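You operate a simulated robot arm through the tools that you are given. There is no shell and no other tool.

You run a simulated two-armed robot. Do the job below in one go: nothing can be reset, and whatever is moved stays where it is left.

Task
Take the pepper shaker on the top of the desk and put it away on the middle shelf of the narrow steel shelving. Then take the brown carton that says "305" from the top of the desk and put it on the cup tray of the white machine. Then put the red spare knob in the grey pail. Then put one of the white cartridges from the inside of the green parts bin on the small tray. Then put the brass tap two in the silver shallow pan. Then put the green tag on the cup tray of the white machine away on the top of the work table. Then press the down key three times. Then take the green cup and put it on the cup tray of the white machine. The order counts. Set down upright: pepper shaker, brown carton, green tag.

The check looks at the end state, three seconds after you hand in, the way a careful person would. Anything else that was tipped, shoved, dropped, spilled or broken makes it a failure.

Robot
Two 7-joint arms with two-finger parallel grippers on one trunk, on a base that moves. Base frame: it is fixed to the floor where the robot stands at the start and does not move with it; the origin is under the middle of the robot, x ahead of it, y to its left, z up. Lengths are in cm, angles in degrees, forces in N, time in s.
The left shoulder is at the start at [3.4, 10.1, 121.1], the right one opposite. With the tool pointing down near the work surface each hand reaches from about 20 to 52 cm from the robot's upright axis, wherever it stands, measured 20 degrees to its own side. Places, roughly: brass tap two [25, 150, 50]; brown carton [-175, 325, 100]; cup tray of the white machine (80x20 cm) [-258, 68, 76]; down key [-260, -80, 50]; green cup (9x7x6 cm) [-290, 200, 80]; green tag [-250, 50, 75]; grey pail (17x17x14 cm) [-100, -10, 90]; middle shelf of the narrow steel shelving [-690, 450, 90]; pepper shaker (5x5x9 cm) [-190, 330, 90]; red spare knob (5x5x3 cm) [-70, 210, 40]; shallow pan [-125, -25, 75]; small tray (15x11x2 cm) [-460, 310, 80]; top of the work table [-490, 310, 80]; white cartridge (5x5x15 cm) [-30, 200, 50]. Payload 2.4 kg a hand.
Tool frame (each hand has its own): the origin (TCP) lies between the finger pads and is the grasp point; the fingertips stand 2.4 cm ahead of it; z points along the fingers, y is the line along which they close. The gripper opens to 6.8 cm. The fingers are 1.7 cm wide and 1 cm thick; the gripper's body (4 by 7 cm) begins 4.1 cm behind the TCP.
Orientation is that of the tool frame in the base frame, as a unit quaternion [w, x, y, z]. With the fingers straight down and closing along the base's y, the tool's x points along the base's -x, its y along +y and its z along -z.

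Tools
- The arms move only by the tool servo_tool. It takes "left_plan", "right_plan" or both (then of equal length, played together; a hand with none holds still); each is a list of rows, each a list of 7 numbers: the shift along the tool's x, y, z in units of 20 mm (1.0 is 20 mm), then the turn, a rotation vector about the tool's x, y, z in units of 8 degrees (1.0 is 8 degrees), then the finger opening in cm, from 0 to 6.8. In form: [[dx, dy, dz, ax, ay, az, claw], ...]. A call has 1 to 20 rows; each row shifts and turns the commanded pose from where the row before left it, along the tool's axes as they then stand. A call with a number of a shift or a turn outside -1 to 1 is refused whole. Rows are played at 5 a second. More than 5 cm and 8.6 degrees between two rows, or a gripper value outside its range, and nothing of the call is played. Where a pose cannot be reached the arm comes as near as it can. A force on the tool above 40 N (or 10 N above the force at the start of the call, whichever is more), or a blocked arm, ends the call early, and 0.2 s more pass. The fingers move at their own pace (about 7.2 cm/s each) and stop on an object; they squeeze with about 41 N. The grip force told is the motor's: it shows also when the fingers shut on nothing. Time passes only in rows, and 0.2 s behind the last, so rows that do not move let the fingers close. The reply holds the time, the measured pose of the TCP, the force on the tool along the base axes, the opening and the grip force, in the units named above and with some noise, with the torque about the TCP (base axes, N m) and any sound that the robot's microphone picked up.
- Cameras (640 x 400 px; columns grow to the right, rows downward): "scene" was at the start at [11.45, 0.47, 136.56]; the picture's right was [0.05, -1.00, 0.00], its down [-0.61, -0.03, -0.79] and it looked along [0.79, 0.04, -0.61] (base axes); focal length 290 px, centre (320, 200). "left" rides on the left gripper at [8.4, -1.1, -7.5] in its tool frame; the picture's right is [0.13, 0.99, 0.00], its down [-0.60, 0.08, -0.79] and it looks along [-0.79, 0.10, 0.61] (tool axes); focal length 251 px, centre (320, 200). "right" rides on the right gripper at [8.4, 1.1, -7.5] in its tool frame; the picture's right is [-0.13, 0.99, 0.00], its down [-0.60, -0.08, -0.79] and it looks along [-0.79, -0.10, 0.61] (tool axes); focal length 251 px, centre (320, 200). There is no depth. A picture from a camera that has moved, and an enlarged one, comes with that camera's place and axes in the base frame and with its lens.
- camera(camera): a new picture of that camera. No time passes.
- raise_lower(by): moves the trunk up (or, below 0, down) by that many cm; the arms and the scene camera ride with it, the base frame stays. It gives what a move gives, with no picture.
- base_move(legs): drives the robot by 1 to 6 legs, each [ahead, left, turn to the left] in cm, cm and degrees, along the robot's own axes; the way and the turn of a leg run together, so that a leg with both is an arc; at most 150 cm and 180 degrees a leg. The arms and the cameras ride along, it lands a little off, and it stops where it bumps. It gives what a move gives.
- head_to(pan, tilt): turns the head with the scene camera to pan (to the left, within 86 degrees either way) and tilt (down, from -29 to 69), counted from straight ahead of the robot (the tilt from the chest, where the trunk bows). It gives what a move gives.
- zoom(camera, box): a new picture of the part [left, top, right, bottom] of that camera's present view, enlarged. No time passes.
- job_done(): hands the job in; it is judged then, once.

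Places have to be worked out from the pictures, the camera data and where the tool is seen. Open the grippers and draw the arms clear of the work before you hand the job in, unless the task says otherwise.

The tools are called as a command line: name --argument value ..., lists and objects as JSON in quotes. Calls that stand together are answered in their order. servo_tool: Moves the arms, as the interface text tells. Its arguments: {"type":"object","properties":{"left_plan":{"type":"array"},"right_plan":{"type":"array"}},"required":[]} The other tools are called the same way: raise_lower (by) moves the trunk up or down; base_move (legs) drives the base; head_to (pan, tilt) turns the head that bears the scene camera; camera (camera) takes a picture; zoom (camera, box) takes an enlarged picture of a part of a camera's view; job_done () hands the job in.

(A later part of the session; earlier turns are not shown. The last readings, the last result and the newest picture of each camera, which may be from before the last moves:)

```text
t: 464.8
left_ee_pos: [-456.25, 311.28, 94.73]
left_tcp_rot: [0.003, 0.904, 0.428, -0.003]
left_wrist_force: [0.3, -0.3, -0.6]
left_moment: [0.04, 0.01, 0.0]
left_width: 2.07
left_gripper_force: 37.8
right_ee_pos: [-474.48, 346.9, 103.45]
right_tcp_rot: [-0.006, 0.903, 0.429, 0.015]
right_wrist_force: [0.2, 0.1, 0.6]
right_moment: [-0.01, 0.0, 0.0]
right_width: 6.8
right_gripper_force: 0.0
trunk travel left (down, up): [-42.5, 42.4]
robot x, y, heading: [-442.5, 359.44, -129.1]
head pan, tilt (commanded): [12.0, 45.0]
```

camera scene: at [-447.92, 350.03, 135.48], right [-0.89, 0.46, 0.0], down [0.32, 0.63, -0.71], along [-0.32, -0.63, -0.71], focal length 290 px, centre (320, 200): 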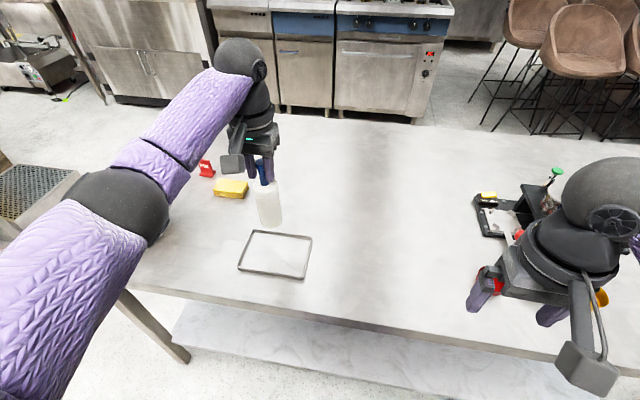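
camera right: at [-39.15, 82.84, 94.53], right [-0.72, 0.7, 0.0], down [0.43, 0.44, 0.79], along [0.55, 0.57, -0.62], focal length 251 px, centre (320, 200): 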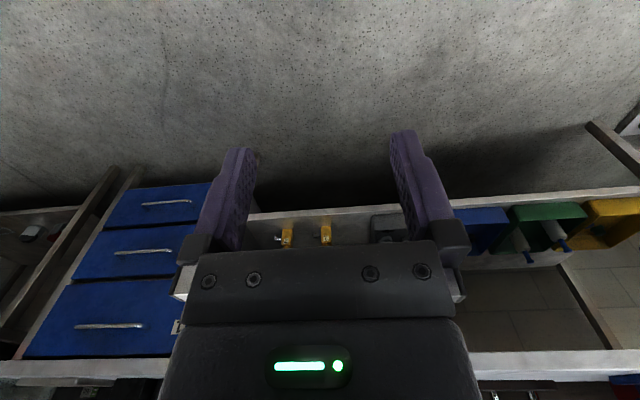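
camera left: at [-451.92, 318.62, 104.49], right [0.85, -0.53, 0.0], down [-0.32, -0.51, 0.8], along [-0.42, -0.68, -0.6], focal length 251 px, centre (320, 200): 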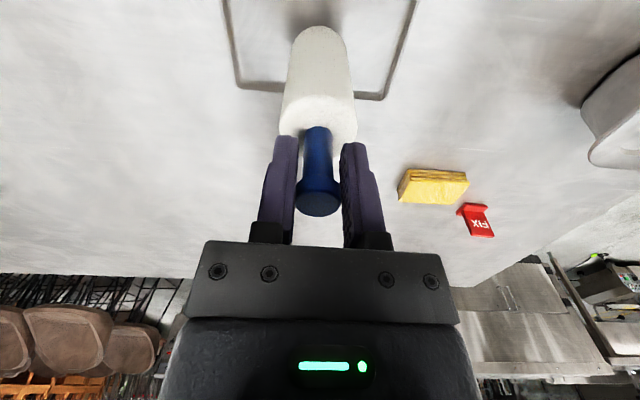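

Still no contact at 94.7; I continue in 2 mm steps.

servo_tool --left_plan '[[0, 0, 0.1, 0, 0, 0, 0.5], [0, 0, 0, 0, 0, 0, 0.5]]'

servo_tool --left_plan '[[0, 0, 0.1, 0, 0, 0, 0.5], [0, 0, 0, 0, 0, 0, 0.5]]'

servo_tool --left_plan '[[0, 0, 0.1, 0, 0, 0, 0.5], [0, 0, 0, 0, 0, 0, 0.5]]'

servo_tool --left_plan '[[0, 0, 0.1, 0, 0, 0, 0.5], [0, 0, 0, 0, 0, 0, 0.5]]'

```text
t: 465.4
left_ee_pos: [-456.41, 311.35, 94.72]
left_tcp_rot: [0.003, 0.904, 0.428, -0.004]
left_wrist_force: [1.2, -1.9, 15.1]
left_moment: [-0.05, -0.07, 0.03]
left_width: 2.07
left_gripper_force: 38.0
right_ee_pos: [-474.34, 346.95, 103.71]
right_tcp_rot: [-0.005, 0.903, 0.43, 0.015]
right_wrist_force: [-0.4, 0.0, -0.4]
right_moment: [-0.02, 0.02, 0.05]
right_width: 6.79
right_gripper_force: 0.1
trunk travel left (down, up): [-42.5, 42.4]
robot x, y, heading: [-442.34, 358.98, -129.4]
head pan, tilt (commanded): [12.0, 45.0]
```

```text
t: 466.0
left_ee_pos: [-456.36, 311.5, 94.59]
left_tcp_rot: [0.004, 0.904, 0.427, -0.006]
left_wrist_force: [0.3, -4.0, 36.3]
left_moment: [-0.32, 0.23, 0.05]
left_width: 2.14
left_gripper_force: 37.5
right_ee_pos: [-474.43, 347.05, 103.68]
right_tcp_rot: [-0.005, 0.903, 0.43, 0.015]
right_wrist_force: [0.0, -0.1, 0.5]
right_moment: [0.01, -0.02, 0.01]
right_width: 6.81
right_gripper_force: 0.1
trunk travel left (down, up): [-42.5, 42.4]
robot x, y, heading: [-442.59, 359.03, -129.2]
head pan, tilt (commanded): [12.0, 45.0]
```

```text
t: 466.6
left_ee_pos: [-456.37, 311.53, 94.36]
left_tcp_rot: [0.002, 0.904, 0.428, -0.004]
left_wrist_force: [0.1, -4.6, 38.0]
left_moment: [-0.26, 0.19, 0.02]
left_width: 2.09
left_gripper_force: 37.9
right_ee_pos: [-474.39, 347.0, 103.57]
right_tcp_rot: [-0.006, 0.903, 0.43, 0.015]
right_wrist_force: [0.8, -0.1, -0.5]
right_moment: [0.0, -0.03, 0.01]
right_width: 6.79
right_gripper_force: 0.2
trunk travel left (down, up): [-42.5, 42.4]
robot x, y, heading: [-442.22, 359.58, -129.0]
head pan, tilt (commanded): [12.0, 45.0]
```

```text
t: 467.2
left_ee_pos: [-456.34, 311.49, 94.17]
left_tcp_rot: [0.004, 0.904, 0.428, -0.004]
left_wrist_force: [1.0, -4.4, 39.7]
left_moment: [-0.25, 0.12, 0.01]
left_width: 2.02
left_gripper_force: 37.7
right_ee_pos: [-474.31, 346.98, 103.77]
right_tcp_rot: [-0.004, 0.903, 0.43, 0.015]
right_wrist_force: [-0.9, 0.4, -0.6]
right_moment: [-0.02, -0.01, -0.02]
right_width: 6.8
right_gripper_force: 0.1
trunk travel left (down, up): [-42.5, 42.4]
robot x, y, heading: [-442.44, 359.23, -129.1]
head pan, tilt (commanded): [12.0, 45.0]
```

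Contact came at z≈94.7 and the fingers slid slightly down the neck; the cartridge rests on the tray. I ease up a little and open.

servo_tool --left_plan '[[0, 0, -0.12, 0, 0, 0, 0.5], [0, 0, -0.05, 0, 0, 0, 0.5], [0, 0, 0, 0, 0, 0, 0.5]]'

servo_tool --left_plan '[[0, 0, 0, 0, 0, 0, 2.6], [0, 0, 0, 0, 0, 0, 3.2], [0, 0, 0, 0, 0, 0, 4.5], [0, 0, 0, 0, 0, 0, 6.0], [0, 0, 0, 0, 0, 0, 6.8], [0, 0, 0, 0, 0, 0, 6.8]]'

camera --camera "left"

zoom --camera "scene" --box '[190, 150, 360, 300]'

```text
t: 468.0
left_ee_pos: [-456.4, 311.49, 94.12]
left_tcp_rot: [0.002, 0.903, 0.429, -0.001]
left_wrist_force: [1.1, -1.5, 7.8]
left_moment: [-0.13, -0.19, 0.0]
left_width: 2.05
left_gripper_force: 37.4
right_ee_pos: [-474.33, 346.95, 103.5]
right_tcp_rot: [-0.007, 0.903, 0.429, 0.015]
right_wrist_force: [-0.3, -0.2, 0.3]
right_moment: [0.0, 0.03, 0.02]
right_width: 6.82
right_gripper_force: 0.0
trunk travel left (down, up): [-42.5, 42.4]
robot x, y, heading: [-441.91, 359.26, -129.2]
head pan, tilt (commanded): [12.0, 45.0]
```

```text
t: 469.4
left_ee_pos: [-456.55, 311.44, 94.32]
left_tcp_rot: [0.002, 0.903, 0.429, -0.003]
left_wrist_force: [-0.9, 0.4, -0.6]
left_moment: [0.0, -0.02, 0.0]
left_width: 6.8
left_gripper_force: 0.2
right_ee_pos: [-474.43, 346.78, 103.61]
right_tcp_rot: [-0.007, 0.903, 0.43, 0.015]
right_wrist_force: [0.2, 0.6, 0.5]
right_moment: [0.03, -0.03, -0.03]
right_width: 6.81
right_gripper_force: 0.1
trunk travel left (down, up): [-42.5, 42.4]
robot x, y, heading: [-442.23, 359.68, -129.0]
head pan, tilt (commanded): [12.0, 45.0]
```

```text
taken
camera left: at [-452.01, 318.71, 101.64], right [0.85, -0.53, 0.0], down [-0.32, -0.51, 0.8], along [-0.42, -0.68, -0.6], focal length 251 px, centre (320, 200)
```

left: 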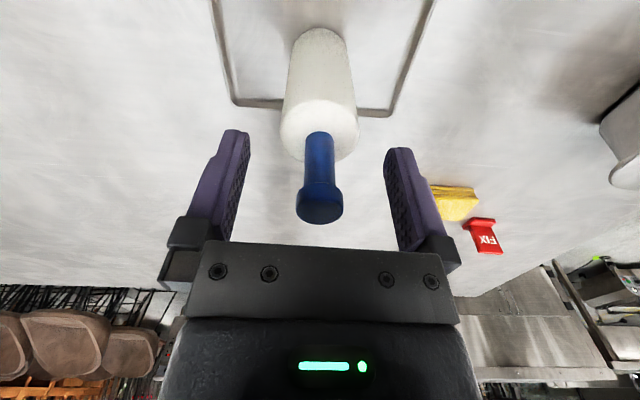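

```text
2.67 times, centred on (275, 225) of scene
camera zoom: at [-447.92, 350.04, 135.48], right [-0.89, 0.46, 0.0], down [0.32, 0.63, -0.71], along [-0.32, -0.63, -0.71], focal length 773 px, centre (440, 133)
```

zoom: 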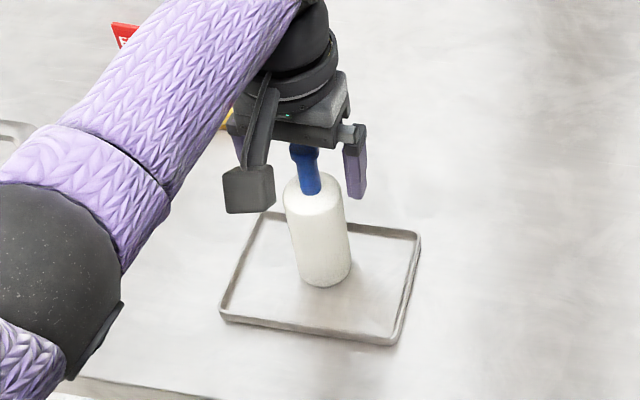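

The cartridge stands on the small tray. I lift the hand straight up and check.

servo_tool --left_plan '[[0, 0, -0.5, 0, 0, 0, 6.8], [0, 0, -0.8, 0, 0, 0, 6.8], [0, 0, -0.8, 0, 0, 0, 6.8], [0, 0, -0.8, 0, 0, 0, 6.8], [0, 0, -0.8, 0, 0, 0, 6.8], [0, 0, -0.8, 0, 0, 0, 6.8], [0, 0, -0.8, 0, 0, 0, 6.8], [0, 0, -0.8, 0, 0, 0, 6.8], [0.8, 0, 0, 0, 0, 0, 6.8], [0.8, 0, 0, 0, 0, 0, 6.8], [0.8, 0, 0, 0, 0, 0, 6.8], [0.8, 0, 0, 0, 0, 0, 6.8], [0.8, 0, 0, 0, 0, 0, 6.8], [0, 0, 0, 0, 0, 0, 6.8]]'

camera --camera "scene"

```text
t: 472.4
left_ee_pos: [-451.37, 317.73, 106.52]
left_tcp_rot: [0.003, 0.903, 0.429, -0.003]
left_wrist_force: [-0.6, 0.0, -0.1]
left_moment: [0.03, 0.03, -0.02]
left_width: 6.83
left_gripper_force: 0.0
right_ee_pos: [-474.52, 346.81, 103.61]
right_tcp_rot: [-0.006, 0.903, 0.429, 0.015]
right_wrist_force: [-0.5, 0.1, -0.2]
right_moment: [-0.01, 0.0, 0.0]
right_width: 6.81
right_gripper_force: 0.1
trunk travel left (down, up): [-42.5, 42.4]
robot x, y, heading: [-442.79, 359.54, -129.3]
head pan, tilt (commanded): [12.0, 45.0]
```

```text
taken
camera scene: at [-447.92, 350.04, 135.48], right [-0.89, 0.46, 0.0], down [0.32, 0.63, -0.71], along [-0.32, -0.63, -0.71], focal length 290 px, centre (320, 200)
```

scene: 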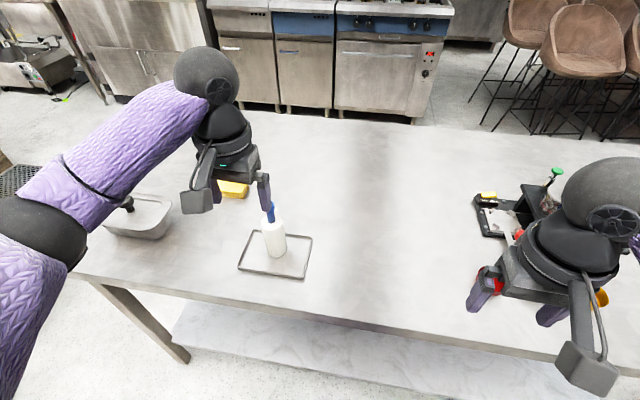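

Cartridge done. Next is brass tap two; I back off, turn and drive back down the aisle to the bench.

base_move --legs '[[-32, 0, 0], [0, 0, 93], [125, -10, 0], [125, -10, 0], [125, 0, 0], [105, 0, 0]]'

base_move --legs '[[0, 0, 90]]'

head_to --pan 0 --tilt 35

camera --camera "scene"

```text
t: 501.2
left_ee_pos: [-5.02, 79.47, 106.47]
left_tcp_rot: [0.004, 0.311, 0.95, 0.0]
left_wrist_force: [-0.7, 0.1, 0.0]
left_moment: [-0.02, 0.0, -0.01]
left_width: 6.78
left_gripper_force: 0.1
right_ee_pos: [-32.87, 54.75, 103.47]
right_tcp_rot: [-0.015, 0.309, 0.951, 0.007]
right_wrist_force: [-0.1, 0.1, 0.1]
right_moment: [0.02, 0.0, 0.01]
right_width: 6.79
right_gripper_force: 0.1
trunk travel left (down, up): [-42.5, 42.4]
robot x, y, heading: [-47.23, 86.52, -36.2]
head pan, tilt (commanded): [12.0, 45.0]
```

```text
t: 505.4
left_ee_pos: [-39.75, 128.16, 106.43]
left_tcp_rot: [0.002, -0.443, 0.897, 0.002]
left_wrist_force: [-0.3, 0.0, 0.0]
left_moment: [0.02, 0.01, 0.01]
left_width: 6.79
left_gripper_force: 0.0
right_ee_pos: [-15.45, 99.69, 103.63]
right_tcp_rot: [-0.015, -0.445, 0.896, -0.007]
right_wrist_force: [-0.3, 0.2, 0.0]
right_moment: [0.01, -0.03, 0.01]
right_width: 6.8
right_gripper_force: 0.0
trunk travel left (down, up): [-42.5, 42.4]
robot x, y, heading: [-47.38, 86.34, 53.0]
head pan, tilt (commanded): [12.0, 45.0]
```

```text
t: 506.1
left_ee_pos: [-39.63, 128.2, 106.38]
left_tcp_rot: [0.002, -0.443, 0.897, 0.003]
left_wrist_force: [0.9, -0.6, -0.5]
left_moment: [0.02, -0.01, -0.01]
left_width: 6.76
left_gripper_force: 0.0
right_ee_pos: [-15.47, 99.68, 103.63]
right_tcp_rot: [-0.015, -0.445, 0.895, -0.007]
right_wrist_force: [1.0, -0.4, -0.2]
right_moment: [0.02, 0.0, 0.01]
right_width: 6.84
right_gripper_force: 0.1
trunk travel left (down, up): [-42.5, 42.4]
robot x, y, heading: [-46.96, 86.11, 52.6]
head pan, tilt (commanded): [0.0, 35.0]
```

```text
taken
camera scene: at [-40.19, 95.42, 136.95], right [0.8, -0.61, 0.0], down [-0.35, -0.46, -0.82], along [0.5, 0.65, -0.57], focal length 290 px, centre (320, 200)
```

scene: 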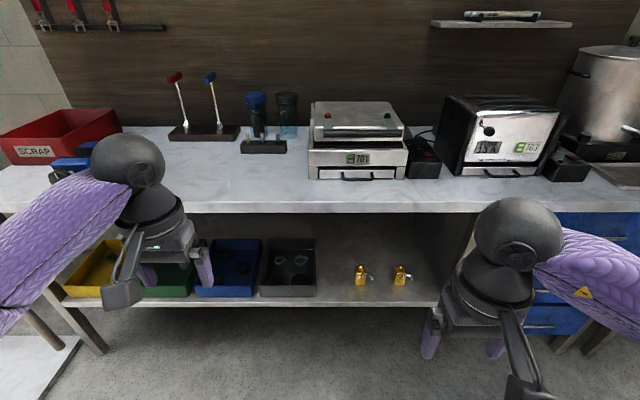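

zoom --camera "scene" --box '[330, 245, 440, 310]'

```text
5.82 times, centred on (385, 278) of scene
camera zoom: at [-40.19, 95.42, 136.95], right [0.8, -0.61, 0.0], down [-0.35, -0.46, -0.82], along [0.5, 0.65, -0.57], focal length 1686 px, centre (-58, -251)
```

zoom: 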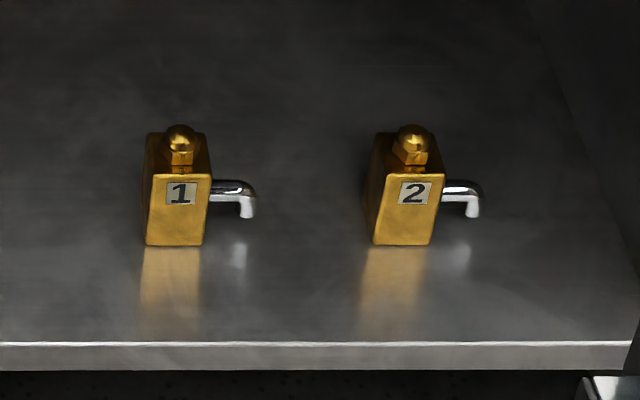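

Tap two stands at about (34, 139): a 4.1 x 3.8 cm block with its spout to the right, so I must grip it front-to-back with the right hand. I turn that gripper 90°, extend it slightly, and retract the left hand before lowering.

servo_tool --left_plan '[[0.4, 0, 0, 0, 0, 0, 6.8], [0.4, 0, 0, 0, 0, 0, 6.8], [0.4, 0, 0, 0, 0, 0, 6.8], [0.4, 0, 0, 0, 0, 0, 6.8], [0.4, 0, 0, 0, 0, 0, 6.8], [0.4, 0, 0, 0, 0, 0, 6.8], [0.4, 0, 0, 0, 0, 0, 6.8], [0.4, 0, 0, 0, 0, 0, 6.8], [0.4, 0, 0, 0, 0, 0, 6.8], [0.4, 0, 0, 0, 0, 0, 6.8], [0, 0, 0, 0, 0, 0, 6.8], [0, 0, 0, 0, 0, 0, 6.8], [0, 0, 0, 0, 0, 0, 6.8], [0, 0, 0, 0, 0, 0, 6.8], [0, 0, 0, 0, 0, 0, 6.8], [0, 0, 0, 0, 0, 0, 6.8]]' --right_plan '[[-0.8, 0, 0, 0, -0.24, 0, 6.8], [-0.8, 0, 0, 0, 0, 0, 6.8], [-0.8, 0, 0, 0, 0, 0, 6.8], [0, 0, 0, 0, 0, 0.9375, 6.8], [0, 0, 0, 0, 0, 0.9375, 6.8], [0, 0, 0, 0, 0, 0.9375, 6.8], [0, 0, 0, 0, 0, 0.9375, 6.8], [0, 0, 0, 0, 0, 0.9375, 6.8], [0, 0, 0, 0, 0, 0.9375, 6.8], [0, 0, 0, 0, 0, 0.9375, 6.8], [0, 0, 0, 0, 0, 0.9375, 6.8], [0, 0, 0, 0, 0, 0.9375, 6.8], [0, 0, 0, 0, 0, 0.9375, 6.8], [0, 0, 0, 0, 0, 0.9375, 6.8], [0, 0, 0, 0, 0, 0.9375, 6.8], [0, 0, 0, 0, 0, 0, 6.8]]'

raise_lower --by -22

raise_lower --by -20

camera --camera "scene"

```text
t: 509.5
left_ee_pos: [-44.54, 121.82, 106.35]
left_tcp_rot: [0.003, -0.443, 0.897, 0.002]
left_wrist_force: [0.6, -0.3, -1.1]
left_moment: [0.0, 0.01, 0.02]
left_width: 6.78
left_gripper_force: 0.0
right_ee_pos: [-12.6, 103.62, 103.52]
right_tcp_rot: [0.0, 0.32, 0.947, 0.0]
right_wrist_force: [0.6, 0.0, -0.4]
right_moment: [-0.01, 0.01, 0.02]
right_width: 6.82
right_gripper_force: 0.0
trunk travel left (down, up): [-42.5, 42.4]
robot x, y, heading: [-47.37, 85.82, 52.9]
head pan, tilt (commanded): [0.0, 35.0]
```

```text
t: 511.9
left_ee_pos: [-44.55, 121.69, 84.44]
left_tcp_rot: [0.003, -0.442, 0.897, 0.003]
left_wrist_force: [0.4, -0.4, 0.1]
left_moment: [0.02, 0.01, 0.03]
left_width: 6.81
left_gripper_force: 0.0
right_ee_pos: [-12.78, 103.52, 81.45]
right_tcp_rot: [0.0, 0.319, 0.948, 0.0]
right_wrist_force: [-0.4, 0.2, -0.6]
right_moment: [-0.03, 0.03, -0.02]
right_width: 6.8
right_gripper_force: 0.1
trunk travel left (down, up): [-20.5, 64.4]
robot x, y, heading: [-47.53, 86.27, 52.4]
head pan, tilt (commanded): [0.0, 35.0]
```

```text
t: 514.0
left_ee_pos: [-44.48, 121.89, 64.28]
left_tcp_rot: [0.001, -0.443, 0.896, 0.002]
left_wrist_force: [0.2, -0.2, 1.0]
left_moment: [-0.02, 0.02, -0.02]
left_width: 6.8
left_gripper_force: 0.1
right_ee_pos: [-12.67, 103.64, 61.58]
right_tcp_rot: [-0.001, 0.319, 0.948, 0.001]
right_wrist_force: [0.0, 0.0, -0.6]
right_moment: [0.0, 0.01, 0.01]
right_width: 6.8
right_gripper_force: 0.0
trunk travel left (down, up): [-0.5, 84.4]
robot x, y, heading: [-47.2, 85.98, 52.5]
head pan, tilt (commanded): [0.0, 35.0]
```

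```text
taken
camera scene: at [-33.6, 104.07, 93.98], right [0.8, -0.61, 0.0], down [-0.35, -0.46, -0.82], along [0.5, 0.65, -0.57], focal length 290 px, centre (320, 200)
```

scene: 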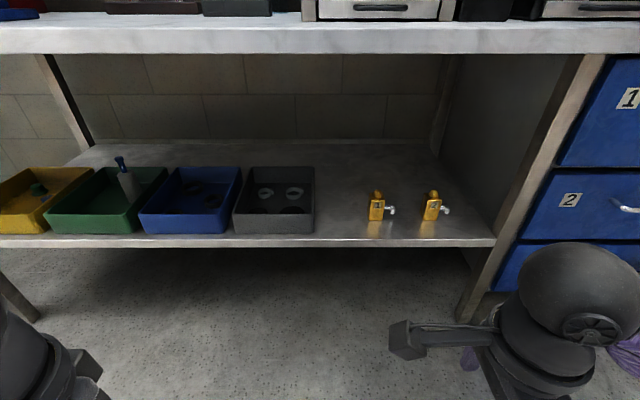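

Both arms lowered cleanly. I zoom on tap two from this height to triangulate it.

zoom --camera "scene" --box '[350, 175, 470, 255]'

```text
5.00 times, centred on (410, 215) of scene
camera zoom: at [-33.6, 104.07, 93.98], right [0.8, -0.61, 0.0], down [-0.35, -0.46, -0.82], along [0.5, 0.65, -0.57], focal length 1449 px, centre (-130, 125)
```

zoom: 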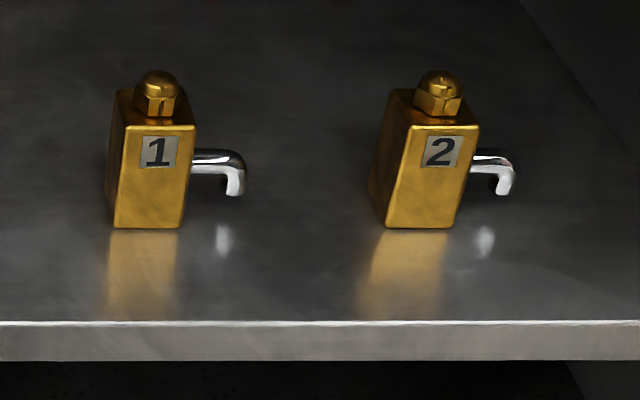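

Tap two's centre is (33.6, 138.8), shelf z≈39.95, cap top z≈49.9. I drive in so that it comes within the right hand's reach.

base_move --legs '[[12, -14, 0], [28, 0, 0]]'

head_to --pan -20 --tilt 45

camera --camera "scene"

camera --camera "right"

```text
t: 517.1
left_ee_pos: [-8.99, 145.09, 64.29]
left_tcp_rot: [0.001, -0.443, 0.897, 0.001]
left_wrist_force: [-0.4, 0.5, -0.2]
left_moment: [0.02, 0.0, 0.02]
left_width: 6.79
left_gripper_force: 0.1
right_ee_pos: [22.79, 126.64, 61.53]
right_tcp_rot: [-0.001, 0.319, 0.948, 0.0]
right_wrist_force: [-0.3, 0.2, -0.8]
right_moment: [-0.03, -0.04, 0.02]
right_width: 6.8
right_gripper_force: 0.0
trunk travel left (down, up): [-0.5, 84.4]
robot x, y, heading: [-11.69, 109.43, 52.8]
head pan, tilt (commanded): [0.0, 35.0]
```

```text
t: 517.9
left_ee_pos: [-8.9, 145.13, 64.22]
left_tcp_rot: [0.002, -0.441, 0.897, 0.001]
left_wrist_force: [0.0, -0.7, 0.8]
left_moment: [0.01, -0.01, 0.0]
left_width: 6.79
left_gripper_force: 0.0
right_ee_pos: [22.95, 126.5, 61.57]
right_tcp_rot: [-0.001, 0.32, 0.947, 0.001]
right_wrist_force: [1.0, -0.1, -0.1]
right_moment: [0.01, 0.04, -0.01]
right_width: 6.81
right_gripper_force: 0.0
trunk travel left (down, up): [-0.5, 84.4]
robot x, y, heading: [-11.64, 109.42, 52.9]
head pan, tilt (commanded): [-20.0, 45.0]
```

```text
taken
camera scene: at [3.39, 124.59, 92.49], right [0.54, -0.84, 0.0], down [-0.6, -0.38, -0.71], along [0.6, 0.38, -0.71], focal length 290 px, centre (320, 200)
```

scene: 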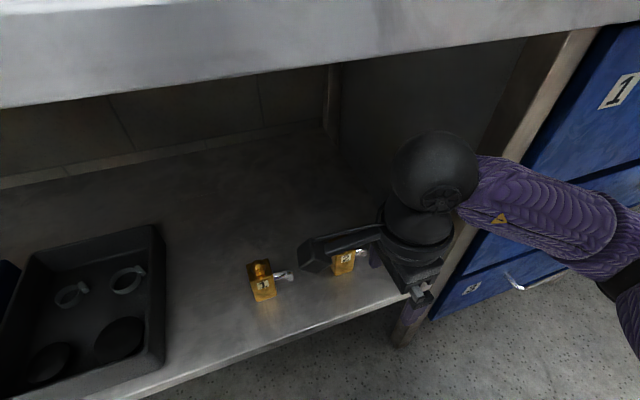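

```text
taken
camera right: at [16.75, 132.58, 68.97], right [0.7, 0.71, 0.0], down [0.43, -0.43, 0.79], along [0.56, -0.56, -0.61], focal length 251 px, centre (320, 200)
```

right: 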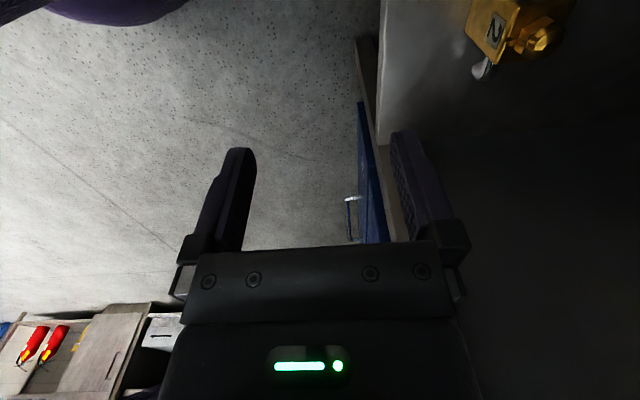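

The tap is 16.3 cm ahead and 1.2 cm right of the TCP. I extend the right hand under the bench top above it.

servo_tool --right_plan '[[0, 0.6, 0, 0, 0, 0, 6.8], [-0.06, 0.8, 0, 0, 0, 0, 6.8], [-0.06, 0.8, 0, 0, 0, 0, 6.8], [-0.06, 0.8, 0, 0, 0, 0, 6.8], [-0.06, 0.8, 0, 0, 0, 0, 6.8], [-0.06, 0.8, 0, 0, 0, 0, 6.8], [-0.06, 0.8, 0, 0, 0, 0, 6.8], [-0.06, 0.8, 0, 0, 0, 0, 6.8], [-0.06, 0.8, 0, 0, 0, 0, 6.8], [-0.06, 0.8, 0, 0, 0, 0, 6.8], [0, 0, 0, 0, 0, 0, 6.8]]'

camera --camera "right"

camera --camera "scene"

```text
t: 520.3
left_ee_pos: [-9.01, 145.08, 64.25]
left_tcp_rot: [0.001, -0.442, 0.897, 0.001]
left_wrist_force: [-0.5, 0.3, 0.1]
left_moment: [0.01, -0.01, 0.02]
left_width: 6.81
left_gripper_force: 0.0
right_ee_pos: [33.11, 138.52, 61.37]
right_tcp_rot: [-0.001, 0.32, 0.947, 0.001]
right_wrist_force: [0.5, -0.2, 0.0]
right_moment: [-0.03, 0.0, 0.0]
right_width: 6.79
right_gripper_force: 0.1
trunk travel left (down, up): [-0.5, 84.4]
robot x, y, heading: [-12.02, 109.17, 52.6]
head pan, tilt (commanded): [-20.0, 45.0]
```

```text
taken
camera right: at [27.01, 144.4, 68.8], right [0.7, 0.71, 0.0], down [0.43, -0.43, 0.79], along [0.56, -0.56, -0.61], focal length 251 px, centre (320, 200)
```

right: 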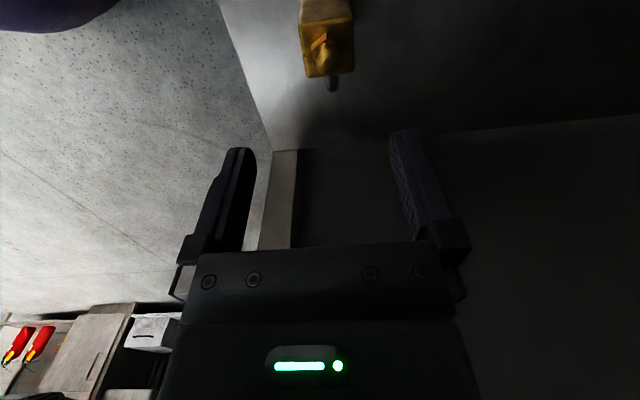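

```text
taken
camera scene: at [3.39, 124.59, 92.49], right [0.54, -0.84, 0.0], down [-0.6, -0.38, -0.71], along [0.6, 0.38, -0.71], focal length 290 px, centre (320, 200)
```

scene: 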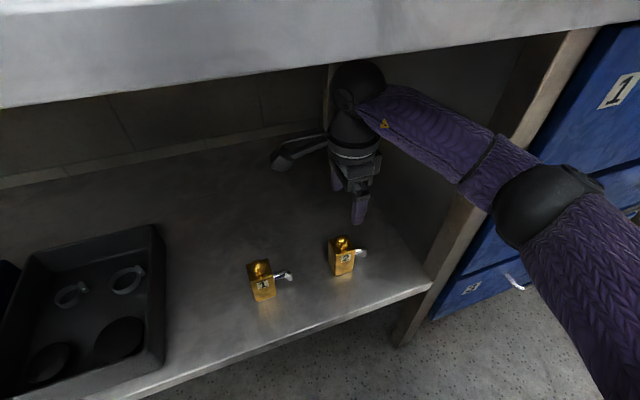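

I zoom the right camera to check the alignment on the tap.

zoom --camera "right" --box '[270, 0, 390, 100]'

zoom --camera "scene" --box '[270, 140, 400, 300]'

```text
4.00 times, centred on (330, 50) of right
camera zoom: at [27.01, 144.4, 68.8], right [0.7, 0.71, 0.0], down [0.43, -0.43, 0.79], along [0.56, -0.56, -0.61], focal length 1006 px, centre (280, 800)
```

zoom: 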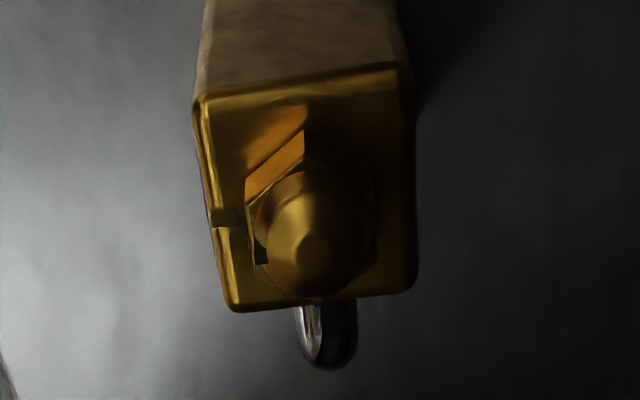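

```text
2.50 times, centred on (335, 220) of scene
camera zoom: at [3.39, 124.59, 92.49], right [0.54, -0.84, 0.0], down [-0.6, -0.38, -0.71], along [0.6, 0.38, -0.71], focal length 724 px, centre (282, 150)
```

zoom: 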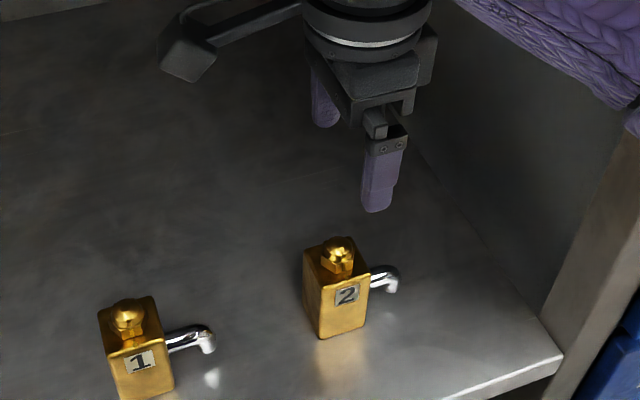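

The tap is 0.66 cm ahead and 0.2 cm left of the TCP. I correct that and descend to just above its cap, then look.

servo_tool --right_plan '[[0.1, 0.33, 0, 0, 0, 0, 6.8], [0, 0, 0.7, 0, 0, 0, 6.8], [0, 0, 0.8, 0, 0, 0, 6.8], [0, 0, 0.8, 0, 0, 0, 6.8], [0, 0, 0.8, 0, 0, 0, 6.8], [0, 0, 0.8, 0, 0, 0, 6.8], [0, 0, 0.3, 0, 0, 0, 6.8], [0, 0, 0, 0, 0, 0, 6.8]]'

camera --camera "right"

zoom --camera "scene" --box '[270, 140, 400, 300]'

```text
t: 522.1
left_ee_pos: [-8.97, 145.12, 64.37]
left_tcp_rot: [0.002, -0.443, 0.897, 0.002]
left_wrist_force: [-0.5, 1.0, 0.0]
left_moment: [0.01, -0.01, -0.01]
left_width: 6.8
left_gripper_force: 0.1
right_ee_pos: [33.23, 139.03, 53.0]
right_tcp_rot: [-0.001, 0.32, 0.947, 0.0]
right_wrist_force: [-0.5, -0.5, -0.8]
right_moment: [0.01, -0.03, -0.01]
right_width: 6.8
right_gripper_force: 0.1
trunk travel left (down, up): [-0.5, 84.4]
robot x, y, heading: [-11.62, 109.48, 52.7]
head pan, tilt (commanded): [-20.0, 45.0]
```

```text
taken
camera right: at [27.24, 144.87, 60.49], right [0.7, 0.71, 0.0], down [0.43, -0.43, 0.79], along [0.56, -0.56, -0.61], focal length 251 px, centre (320, 200)
```

right: 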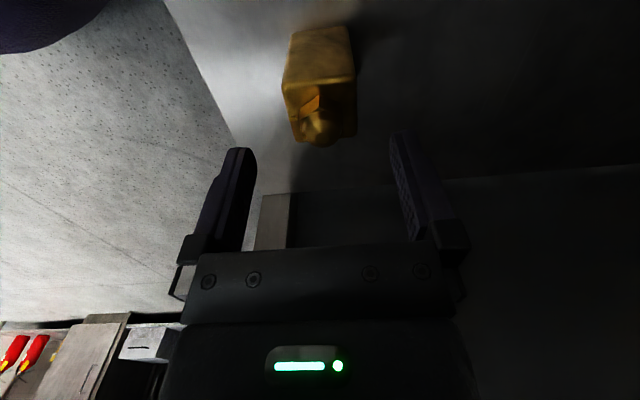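

```text
2.50 times, centred on (335, 220) of scene
camera zoom: at [3.39, 124.59, 92.49], right [0.54, -0.84, 0.0], down [-0.6, -0.38, -0.71], along [0.6, 0.38, -0.71], focal length 724 px, centre (282, 150)
```

zoom: 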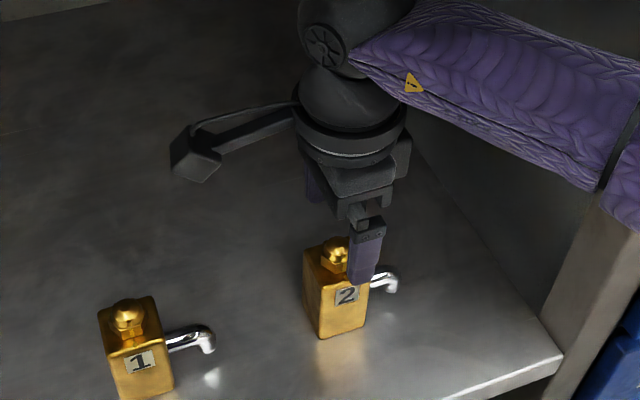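

Well centred. I lower the last 6.6 cm and close front-to-back on the brass block.

servo_tool --right_plan '[[0, 0.08, 0.6, 0, 0, 0, 6.8], [0, 0, 0.7, 0, 0, 0, 6.8], [0, 0, 0.7, 0, 0, 0, 6.8], [0, 0, 0.7, 0, 0, 0, 6.8], [0, 0, 0.55, 0, 0, 0, 6.8], [0, 0, 0, 0, 0, 0, 6.8]]'

camera --camera "right"

servo_tool --right_plan '[[0, 0, 0, 0, 0, 0, 5.0], [0, 0, 0, 0, 0, 0, 4.0], [0, 0, 0, 0, 0, 0, 3.0], [0, 0, 0, 0, 0, 0, 2.5], [0, 0, 0, 0, 0, 0, 2.5]]'

camera --camera "right"

```text
t: 523.5
left_ee_pos: [-8.94, 145.03, 64.26]
left_tcp_rot: [0.0, -0.443, 0.897, 0.001]
left_wrist_force: [-0.5, 0.5, 0.3]
left_moment: [-0.03, 0.02, -0.04]
left_width: 6.79
left_gripper_force: 0.1
right_ee_pos: [33.35, 139.25, 46.61]
right_tcp_rot: [0.0, 0.32, 0.947, 0.001]
right_wrist_force: [0.1, -0.1, 0.3]
right_moment: [0.02, -0.02, 0.03]
right_width: 6.81
right_gripper_force: 0.0
trunk travel left (down, up): [-0.5, 84.4]
robot x, y, heading: [-11.85, 109.28, 52.5]
head pan, tilt (commanded): [-20.0, 45.0]
```

```text
taken
camera right: at [27.4, 145.12, 54.06], right [0.7, 0.71, 0.0], down [0.43, -0.43, 0.79], along [0.56, -0.56, -0.61], focal length 251 px, centre (320, 200)
```

right: 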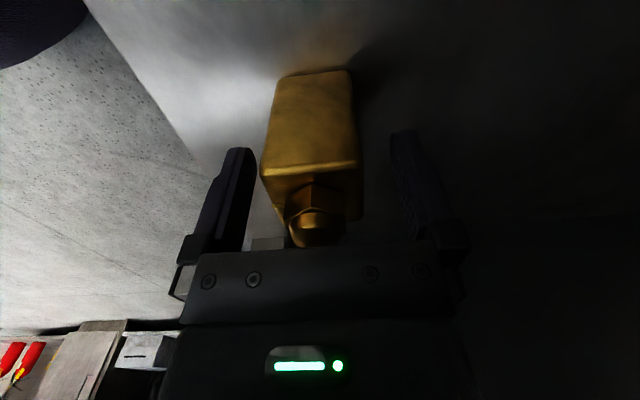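

```text
t: 524.7
left_ee_pos: [-8.9, 145.1, 64.41]
left_tcp_rot: [0.002, -0.442, 0.897, 0.002]
left_wrist_force: [-0.1, 0.5, -0.1]
left_moment: [0.02, 0.03, 0.01]
left_width: 6.8
left_gripper_force: 0.0
right_ee_pos: [33.48, 139.19, 46.68]
right_tcp_rot: [-0.001, 0.319, 0.948, 0.0]
right_wrist_force: [-0.6, -0.3, -0.1]
right_moment: [-0.01, -0.01, -0.01]
right_width: 4.16
right_gripper_force: 40.6
trunk travel left (down, up): [-0.5, 84.4]
robot x, y, heading: [-11.62, 109.45, 52.9]
head pan, tilt (commanded): [-20.0, 45.0]
```

```text
taken
camera right: at [27.4, 145.12, 54.08], right [0.7, 0.71, 0.0], down [0.43, -0.43, 0.79], along [0.56, -0.56, -0.61], focal length 251 px, centre (320, 200)
```

right: 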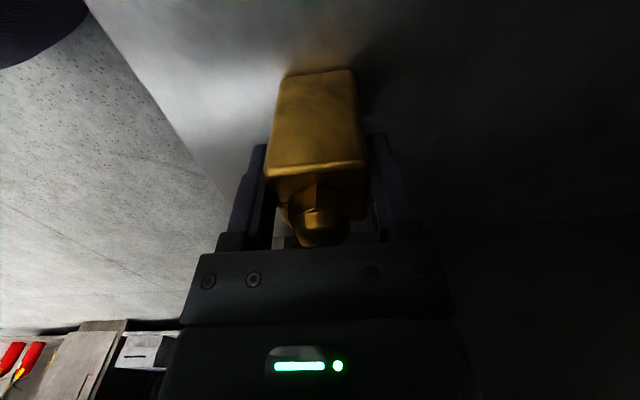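

Gripped at 4.2 cm. I lift 10 cm and back out of the bench.

servo_tool --right_plan '[[0, 0, -0.3, 0, 0, 0, 2.5], [0, 0, -0.6, 0, 0, 0, 2.5], [0, 0, -0.8, 0, 0, 0, 2.5], [0, 0, -0.8, 0, 0, 0, 2.5], [0, 0, -0.8, 0, 0, 0, 2.5], [0, 0, -0.8, 0, 0, 0, 2.5], [0, 0, -0.8, 0, 0, 0, 2.5], [0, 0, 0, 0, 0, 0, 2.5]]'

camera --camera "scene"

base_move --legs '[[-50, 0, 0]]'

camera --camera "scene"

```text
t: 526.5
left_ee_pos: [-8.89, 145.08, 64.35]
left_tcp_rot: [0.0, -0.442, 0.897, 0.001]
left_wrist_force: [-0.3, -0.5, 0.7]
left_moment: [0.0, 0.01, -0.01]
left_width: 6.82
left_gripper_force: 0.1
right_ee_pos: [33.6, 139.25, 56.37]
right_tcp_rot: [0.0, 0.319, 0.948, 0.001]
right_wrist_force: [-0.4, -0.5, -5.7]
right_moment: [0.04, 0.04, 0.0]
right_width: 4.19
right_gripper_force: 41.0
trunk travel left (down, up): [-0.5, 84.4]
robot x, y, heading: [-11.98, 109.14, 53.0]
head pan, tilt (commanded): [-20.0, 45.0]
```

```text
taken
camera scene: at [3.42, 124.61, 92.47], right [0.54, -0.84, 0.0], down [-0.6, -0.38, -0.71], along [0.6, 0.38, -0.71], focal length 290 px, centre (320, 200)
```

scene: 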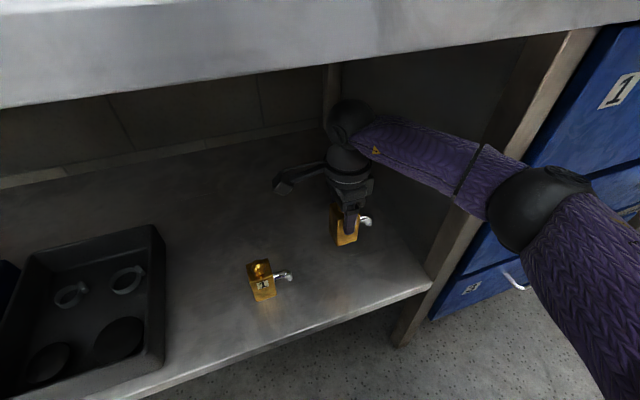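

```text
t: 529.5
left_ee_pos: [-39.43, 105.28, 64.25]
left_tcp_rot: [0.0, -0.448, 0.894, 0.002]
left_wrist_force: [-0.1, -0.1, 0.0]
left_moment: [0.02, -0.01, -0.01]
left_width: 6.82
left_gripper_force: 0.2
right_ee_pos: [3.04, 99.79, 56.37]
right_tcp_rot: [0.0, 0.313, 0.95, 0.0]
right_wrist_force: [-0.5, 0.3, -5.9]
right_moment: [0.01, 0.02, -0.01]
right_width: 4.17
right_gripper_force: 41.2
trunk travel left (down, up): [-0.5, 84.4]
robot x, y, heading: [-42.48, 69.22, 53.4]
head pan, tilt (commanded): [-20.0, 45.0]
```

```text
taken
camera scene: at [-26.87, 84.86, 92.47], right [0.55, -0.83, 0.0], down [-0.59, -0.39, -0.71], along [0.59, 0.39, -0.71], focal length 290 px, centre (320, 200)
```

scene: 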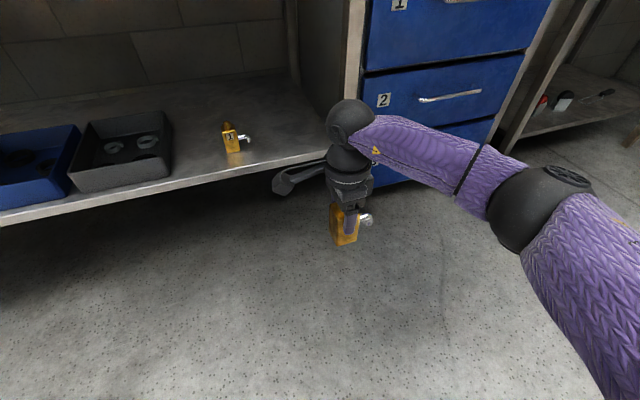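

Tap two is out and held. The pan stands too far back for a vertical reach from the front, so I'll approach it from unit 64's free left side. I retract the hand, raise the trunk and drive round.

servo_tool --right_plan '[[0, -0.6, 0, 0, 0, 0, 2.5], [0, -0.7, 0, 0, 0, 0, 2.5], [0, -0.7, 0, 0, 0, 0, 2.5], [0, -0.7, 0, 0, 0, 0, 2.5], [0, -0.7, 0, 0, 0, 0, 2.5], [0, -0.7, 0, 0, 0, 0, 2.5], [0, -0.7, 0, 0, 0, 0, 2.5], [0, 0, 0, 0, 0, 0, 2.5]]'

raise_lower --by 22

raise_lower --by 22

base_move --legs '[[0, 0, -179], [0, 76, 0]]'

head_to --pan 0 --tilt 35

camera --camera "scene"

```text
t: 531.3
left_ee_pos: [-39.55, 105.17, 64.41]
left_tcp_rot: [0.0, -0.449, 0.894, 0.002]
left_wrist_force: [0.7, -0.1, -0.1]
left_moment: [0.0, -0.03, 0.03]
left_width: 6.79
left_gripper_force: 0.0
right_ee_pos: [-2.6, 91.97, 56.3]
right_tcp_rot: [-0.001, 0.314, 0.95, 0.0]
right_wrist_force: [-0.3, 0.4, -6.4]
right_moment: [0.0, 0.02, 0.02]
right_width: 4.18
right_gripper_force: 40.6
trunk travel left (down, up): [-0.5, 84.4]
robot x, y, heading: [-41.76, 69.59, 53.4]
head pan, tilt (commanded): [-20.0, 45.0]
```

```text
t: 533.6
left_ee_pos: [-39.49, 105.09, 86.36]
left_tcp_rot: [0.0, -0.449, 0.894, 0.002]
left_wrist_force: [-0.4, 0.6, -0.2]
left_moment: [-0.04, -0.03, 0.01]
left_width: 6.81
left_gripper_force: 0.2
right_ee_pos: [-2.74, 92.14, 78.31]
right_tcp_rot: [-0.001, 0.314, 0.95, -0.001]
right_wrist_force: [-0.5, -0.3, -5.7]
right_moment: [0.05, 0.05, -0.06]
right_width: 4.21
right_gripper_force: 40.8
trunk travel left (down, up): [-22.5, 62.4]
robot x, y, heading: [-41.73, 69.25, 53.4]
head pan, tilt (commanded): [-20.0, 45.0]
```

```text
t: 535.9
left_ee_pos: [-39.5, 105.26, 108.24]
left_tcp_rot: [0.0, -0.447, 0.894, 0.002]
left_wrist_force: [0.2, -0.1, 0.2]
left_moment: [-0.02, -0.03, -0.01]
left_width: 6.8
left_gripper_force: 0.0
right_ee_pos: [-2.71, 92.03, 100.41]
right_tcp_rot: [-0.001, 0.313, 0.95, 0.0]
right_wrist_force: [0.5, 0.4, -5.7]
right_moment: [0.03, 0.03, -0.05]
right_width: 4.16
right_gripper_force: 40.9
trunk travel left (down, up): [-44.5, 40.4]
robot x, y, heading: [-41.92, 69.4, 53.4]
head pan, tilt (commanded): [-20.0, 45.0]
```

```text
t: 547.5
left_ee_pos: [14.31, -13.94, 108.37]
left_tcp_rot: [0.001, 0.9, 0.435, -0.001]
left_wrist_force: [-0.6, 0.2, 0.9]
left_moment: [0.01, -0.01, 0.03]
left_width: 6.8
left_gripper_force: 0.0
right_ee_pos: [-22.03, 0.28, 100.42]
right_tcp_rot: [0.0, 0.944, -0.329, 0.001]
right_wrist_force: [-0.3, 0.0, -5.3]
right_moment: [-0.03, -0.04, -0.03]
right_width: 4.16
right_gripper_force: 41.3
trunk travel left (down, up): [-44.5, 40.4]
robot x, y, heading: [17.88, 21.89, -128.3]
head pan, tilt (commanded): [-20.0, 45.0]
```

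```text
t: 548.3
left_ee_pos: [14.33, -14.08, 108.21]
left_tcp_rot: [0.002, 0.901, 0.435, 0.0]
left_wrist_force: [-0.1, -0.4, -0.3]
left_moment: [0.0, -0.01, 0.0]
left_width: 6.81
left_gripper_force: 0.2
right_ee_pos: [-21.93, 0.29, 100.28]
right_tcp_rot: [0.001, 0.945, -0.328, 0.001]
right_wrist_force: [-0.3, 0.3, -6.1]
right_moment: [-0.05, -0.02, 0.0]
right_width: 4.2
right_gripper_force: 40.5
trunk travel left (down, up): [-44.5, 40.4]
robot x, y, heading: [17.43, 22.31, -128.4]
head pan, tilt (commanded): [0.0, 35.0]
```

```text
taken
camera scene: at [10.61, 12.91, 138.96], right [-0.78, 0.62, 0.0], down [0.36, 0.45, -0.82], along [-0.51, -0.64, -0.57], focal length 290 px, centre (320, 200)
```

scene: 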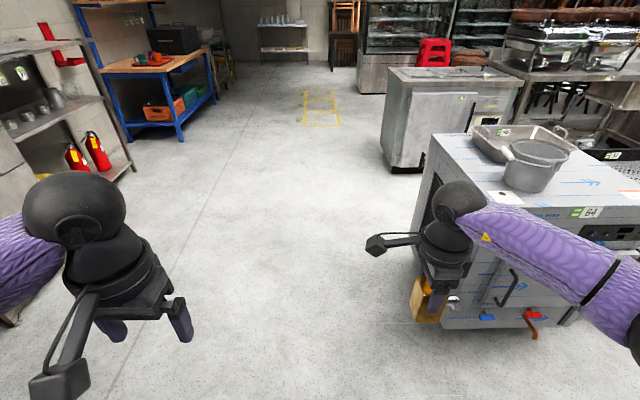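

Clear path beside unit 64. I drive forward past its left end and turn to face that side.

base_move --legs '[[70, 0, 0], [68, 0, 0], [0, 0, -88.6]]'

head_to --pan -10 --tilt 40

camera --camera "scene"

```text
t: 559.3
left_ee_pos: [-104.84, -84.37, 108.27]
left_tcp_rot: [0.0, 0.949, -0.317, -0.002]
left_wrist_force: [0.0, -0.5, 0.2]
left_moment: [-0.02, -0.01, 0.01]
left_width: 6.82
left_gripper_force: 0.2
right_ee_pos: [-91.5, -47.52, 100.4]
right_tcp_rot: [-0.001, -0.448, 0.894, -0.001]
right_wrist_force: [0.4, 0.4, -6.3]
right_moment: [-0.03, 0.03, 0.03]
right_width: 4.2
right_gripper_force: 40.4
trunk travel left (down, up): [-44.5, 40.4]
robot x, y, heading: [-69.33, -87.16, 143.1]
head pan, tilt (commanded): [0.0, 35.0]
```

```text
t: 560.0
left_ee_pos: [-104.73, -84.25, 108.32]
left_tcp_rot: [0.001, 0.948, -0.317, -0.002]
left_wrist_force: [0.9, 0.5, 0.4]
left_moment: [-0.02, 0.0, 0.01]
left_width: 6.79
left_gripper_force: 0.2
right_ee_pos: [-91.53, -47.68, 100.43]
right_tcp_rot: [-0.001, -0.447, 0.894, 0.0]
right_wrist_force: [0.4, -0.4, -5.9]
right_moment: [-0.07, 0.03, -0.06]
right_width: 4.19
right_gripper_force: 41.6
trunk travel left (down, up): [-44.5, 40.4]
robot x, y, heading: [-69.07, -86.81, 143.2]
head pan, tilt (commanded): [-10.0, 40.0]
```

```text
taken
camera scene: at [-76.86, -78.96, 138.21], right [0.73, 0.68, 0.0], down [0.44, -0.47, -0.77], along [-0.52, 0.56, -0.64], focal length 290 px, centre (320, 200)
```

scene: 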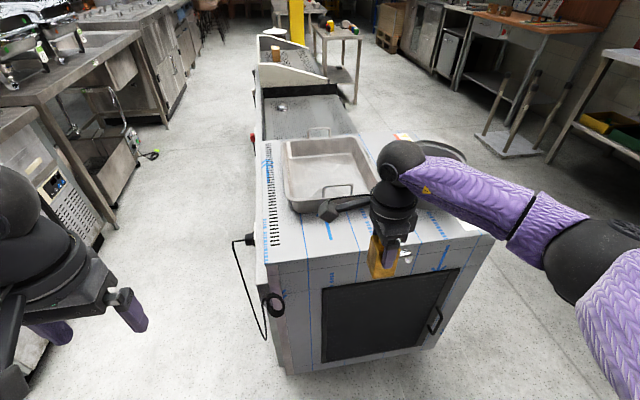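

The pan's near end is 12 cm in from this edge, with a wire handle on it. I raise the trunk 6 cm for clearance and drive up to the unit's side.

raise_lower --by 6

base_move --legs '[[15, 1.6, -1], [13, 0, 0]]'

head_to --pan -12 --tilt 50

camera --camera "scene"

camera --camera "right"

```text
t: 561.0
left_ee_pos: [-104.76, -84.21, 114.26]
left_tcp_rot: [0.0, 0.948, -0.318, -0.002]
left_wrist_force: [0.6, 0.2, -0.1]
left_moment: [0.02, 0.01, 0.01]
left_width: 6.79
left_gripper_force: 0.0
right_ee_pos: [-91.4, -47.64, 106.4]
right_tcp_rot: [0.0, -0.448, 0.894, 0.0]
right_wrist_force: [0.3, 0.2, -5.8]
right_moment: [-0.02, 0.05, 0.01]
right_width: 4.2
right_gripper_force: 41.3
trunk travel left (down, up): [-50.5, 34.4]
robot x, y, heading: [-69.0, -86.74, 143.2]
head pan, tilt (commanded): [-10.0, 40.0]
```

```text
t: 563.3
left_ee_pos: [-127.71, -67.76, 114.18]
left_tcp_rot: [0.001, 0.945, -0.327, -0.001]
left_wrist_force: [-0.4, 0.3, -0.1]
left_moment: [-0.03, -0.03, -0.01]
left_width: 6.8
left_gripper_force: 0.2
right_ee_pos: [-113.87, -31.33, 106.37]
right_tcp_rot: [0.0, -0.439, 0.899, -0.001]
right_wrist_force: [-0.8, -0.5, -5.8]
right_moment: [-0.03, -0.01, 0.03]
right_width: 4.17
right_gripper_force: 40.4
trunk travel left (down, up): [-50.5, 34.4]
robot x, y, heading: [-91.61, -71.11, 142.0]
head pan, tilt (commanded): [-10.0, 40.0]
```

```text
t: 564.0
left_ee_pos: [-127.78, -68.05, 114.31]
left_tcp_rot: [0.0, 0.945, -0.327, -0.002]
left_wrist_force: [-0.1, 0.0, -0.4]
left_moment: [0.0, 0.01, -0.01]
left_width: 6.79
left_gripper_force: 0.1
right_ee_pos: [-113.64, -31.47, 106.37]
right_tcp_rot: [-0.001, -0.439, 0.898, 0.0]
right_wrist_force: [-0.3, 0.7, -4.9]
right_moment: [-0.02, 0.04, 0.01]
right_width: 4.15
right_gripper_force: 41.3
trunk travel left (down, up): [-50.5, 34.4]
robot x, y, heading: [-91.64, -70.9, 141.8]
head pan, tilt (commanded): [-12.0, 50.0]
```

```text
taken
camera scene: at [-98.42, -63.88, 142.82], right [0.77, 0.64, 0.0], down [0.49, -0.59, -0.64], along [-0.41, 0.49, -0.77], focal length 290 px, centre (320, 200)
```

scene: 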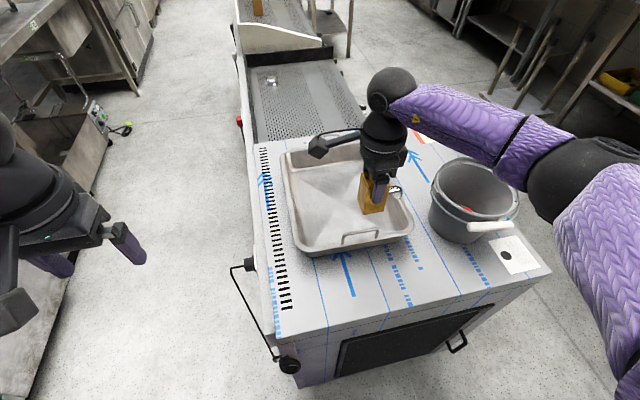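

```text
taken
camera right: at [-119.76, -37.38, 113.83], right [-0.7, 0.71, 0.0], down [0.43, 0.43, 0.79], along [0.56, 0.56, -0.61], focal length 251 px, centre (320, 200)
```

right: 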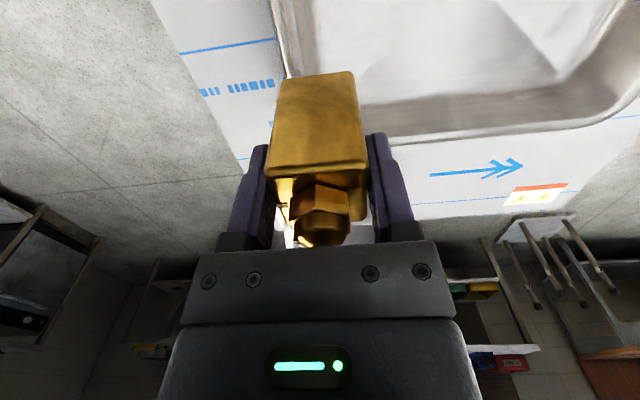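

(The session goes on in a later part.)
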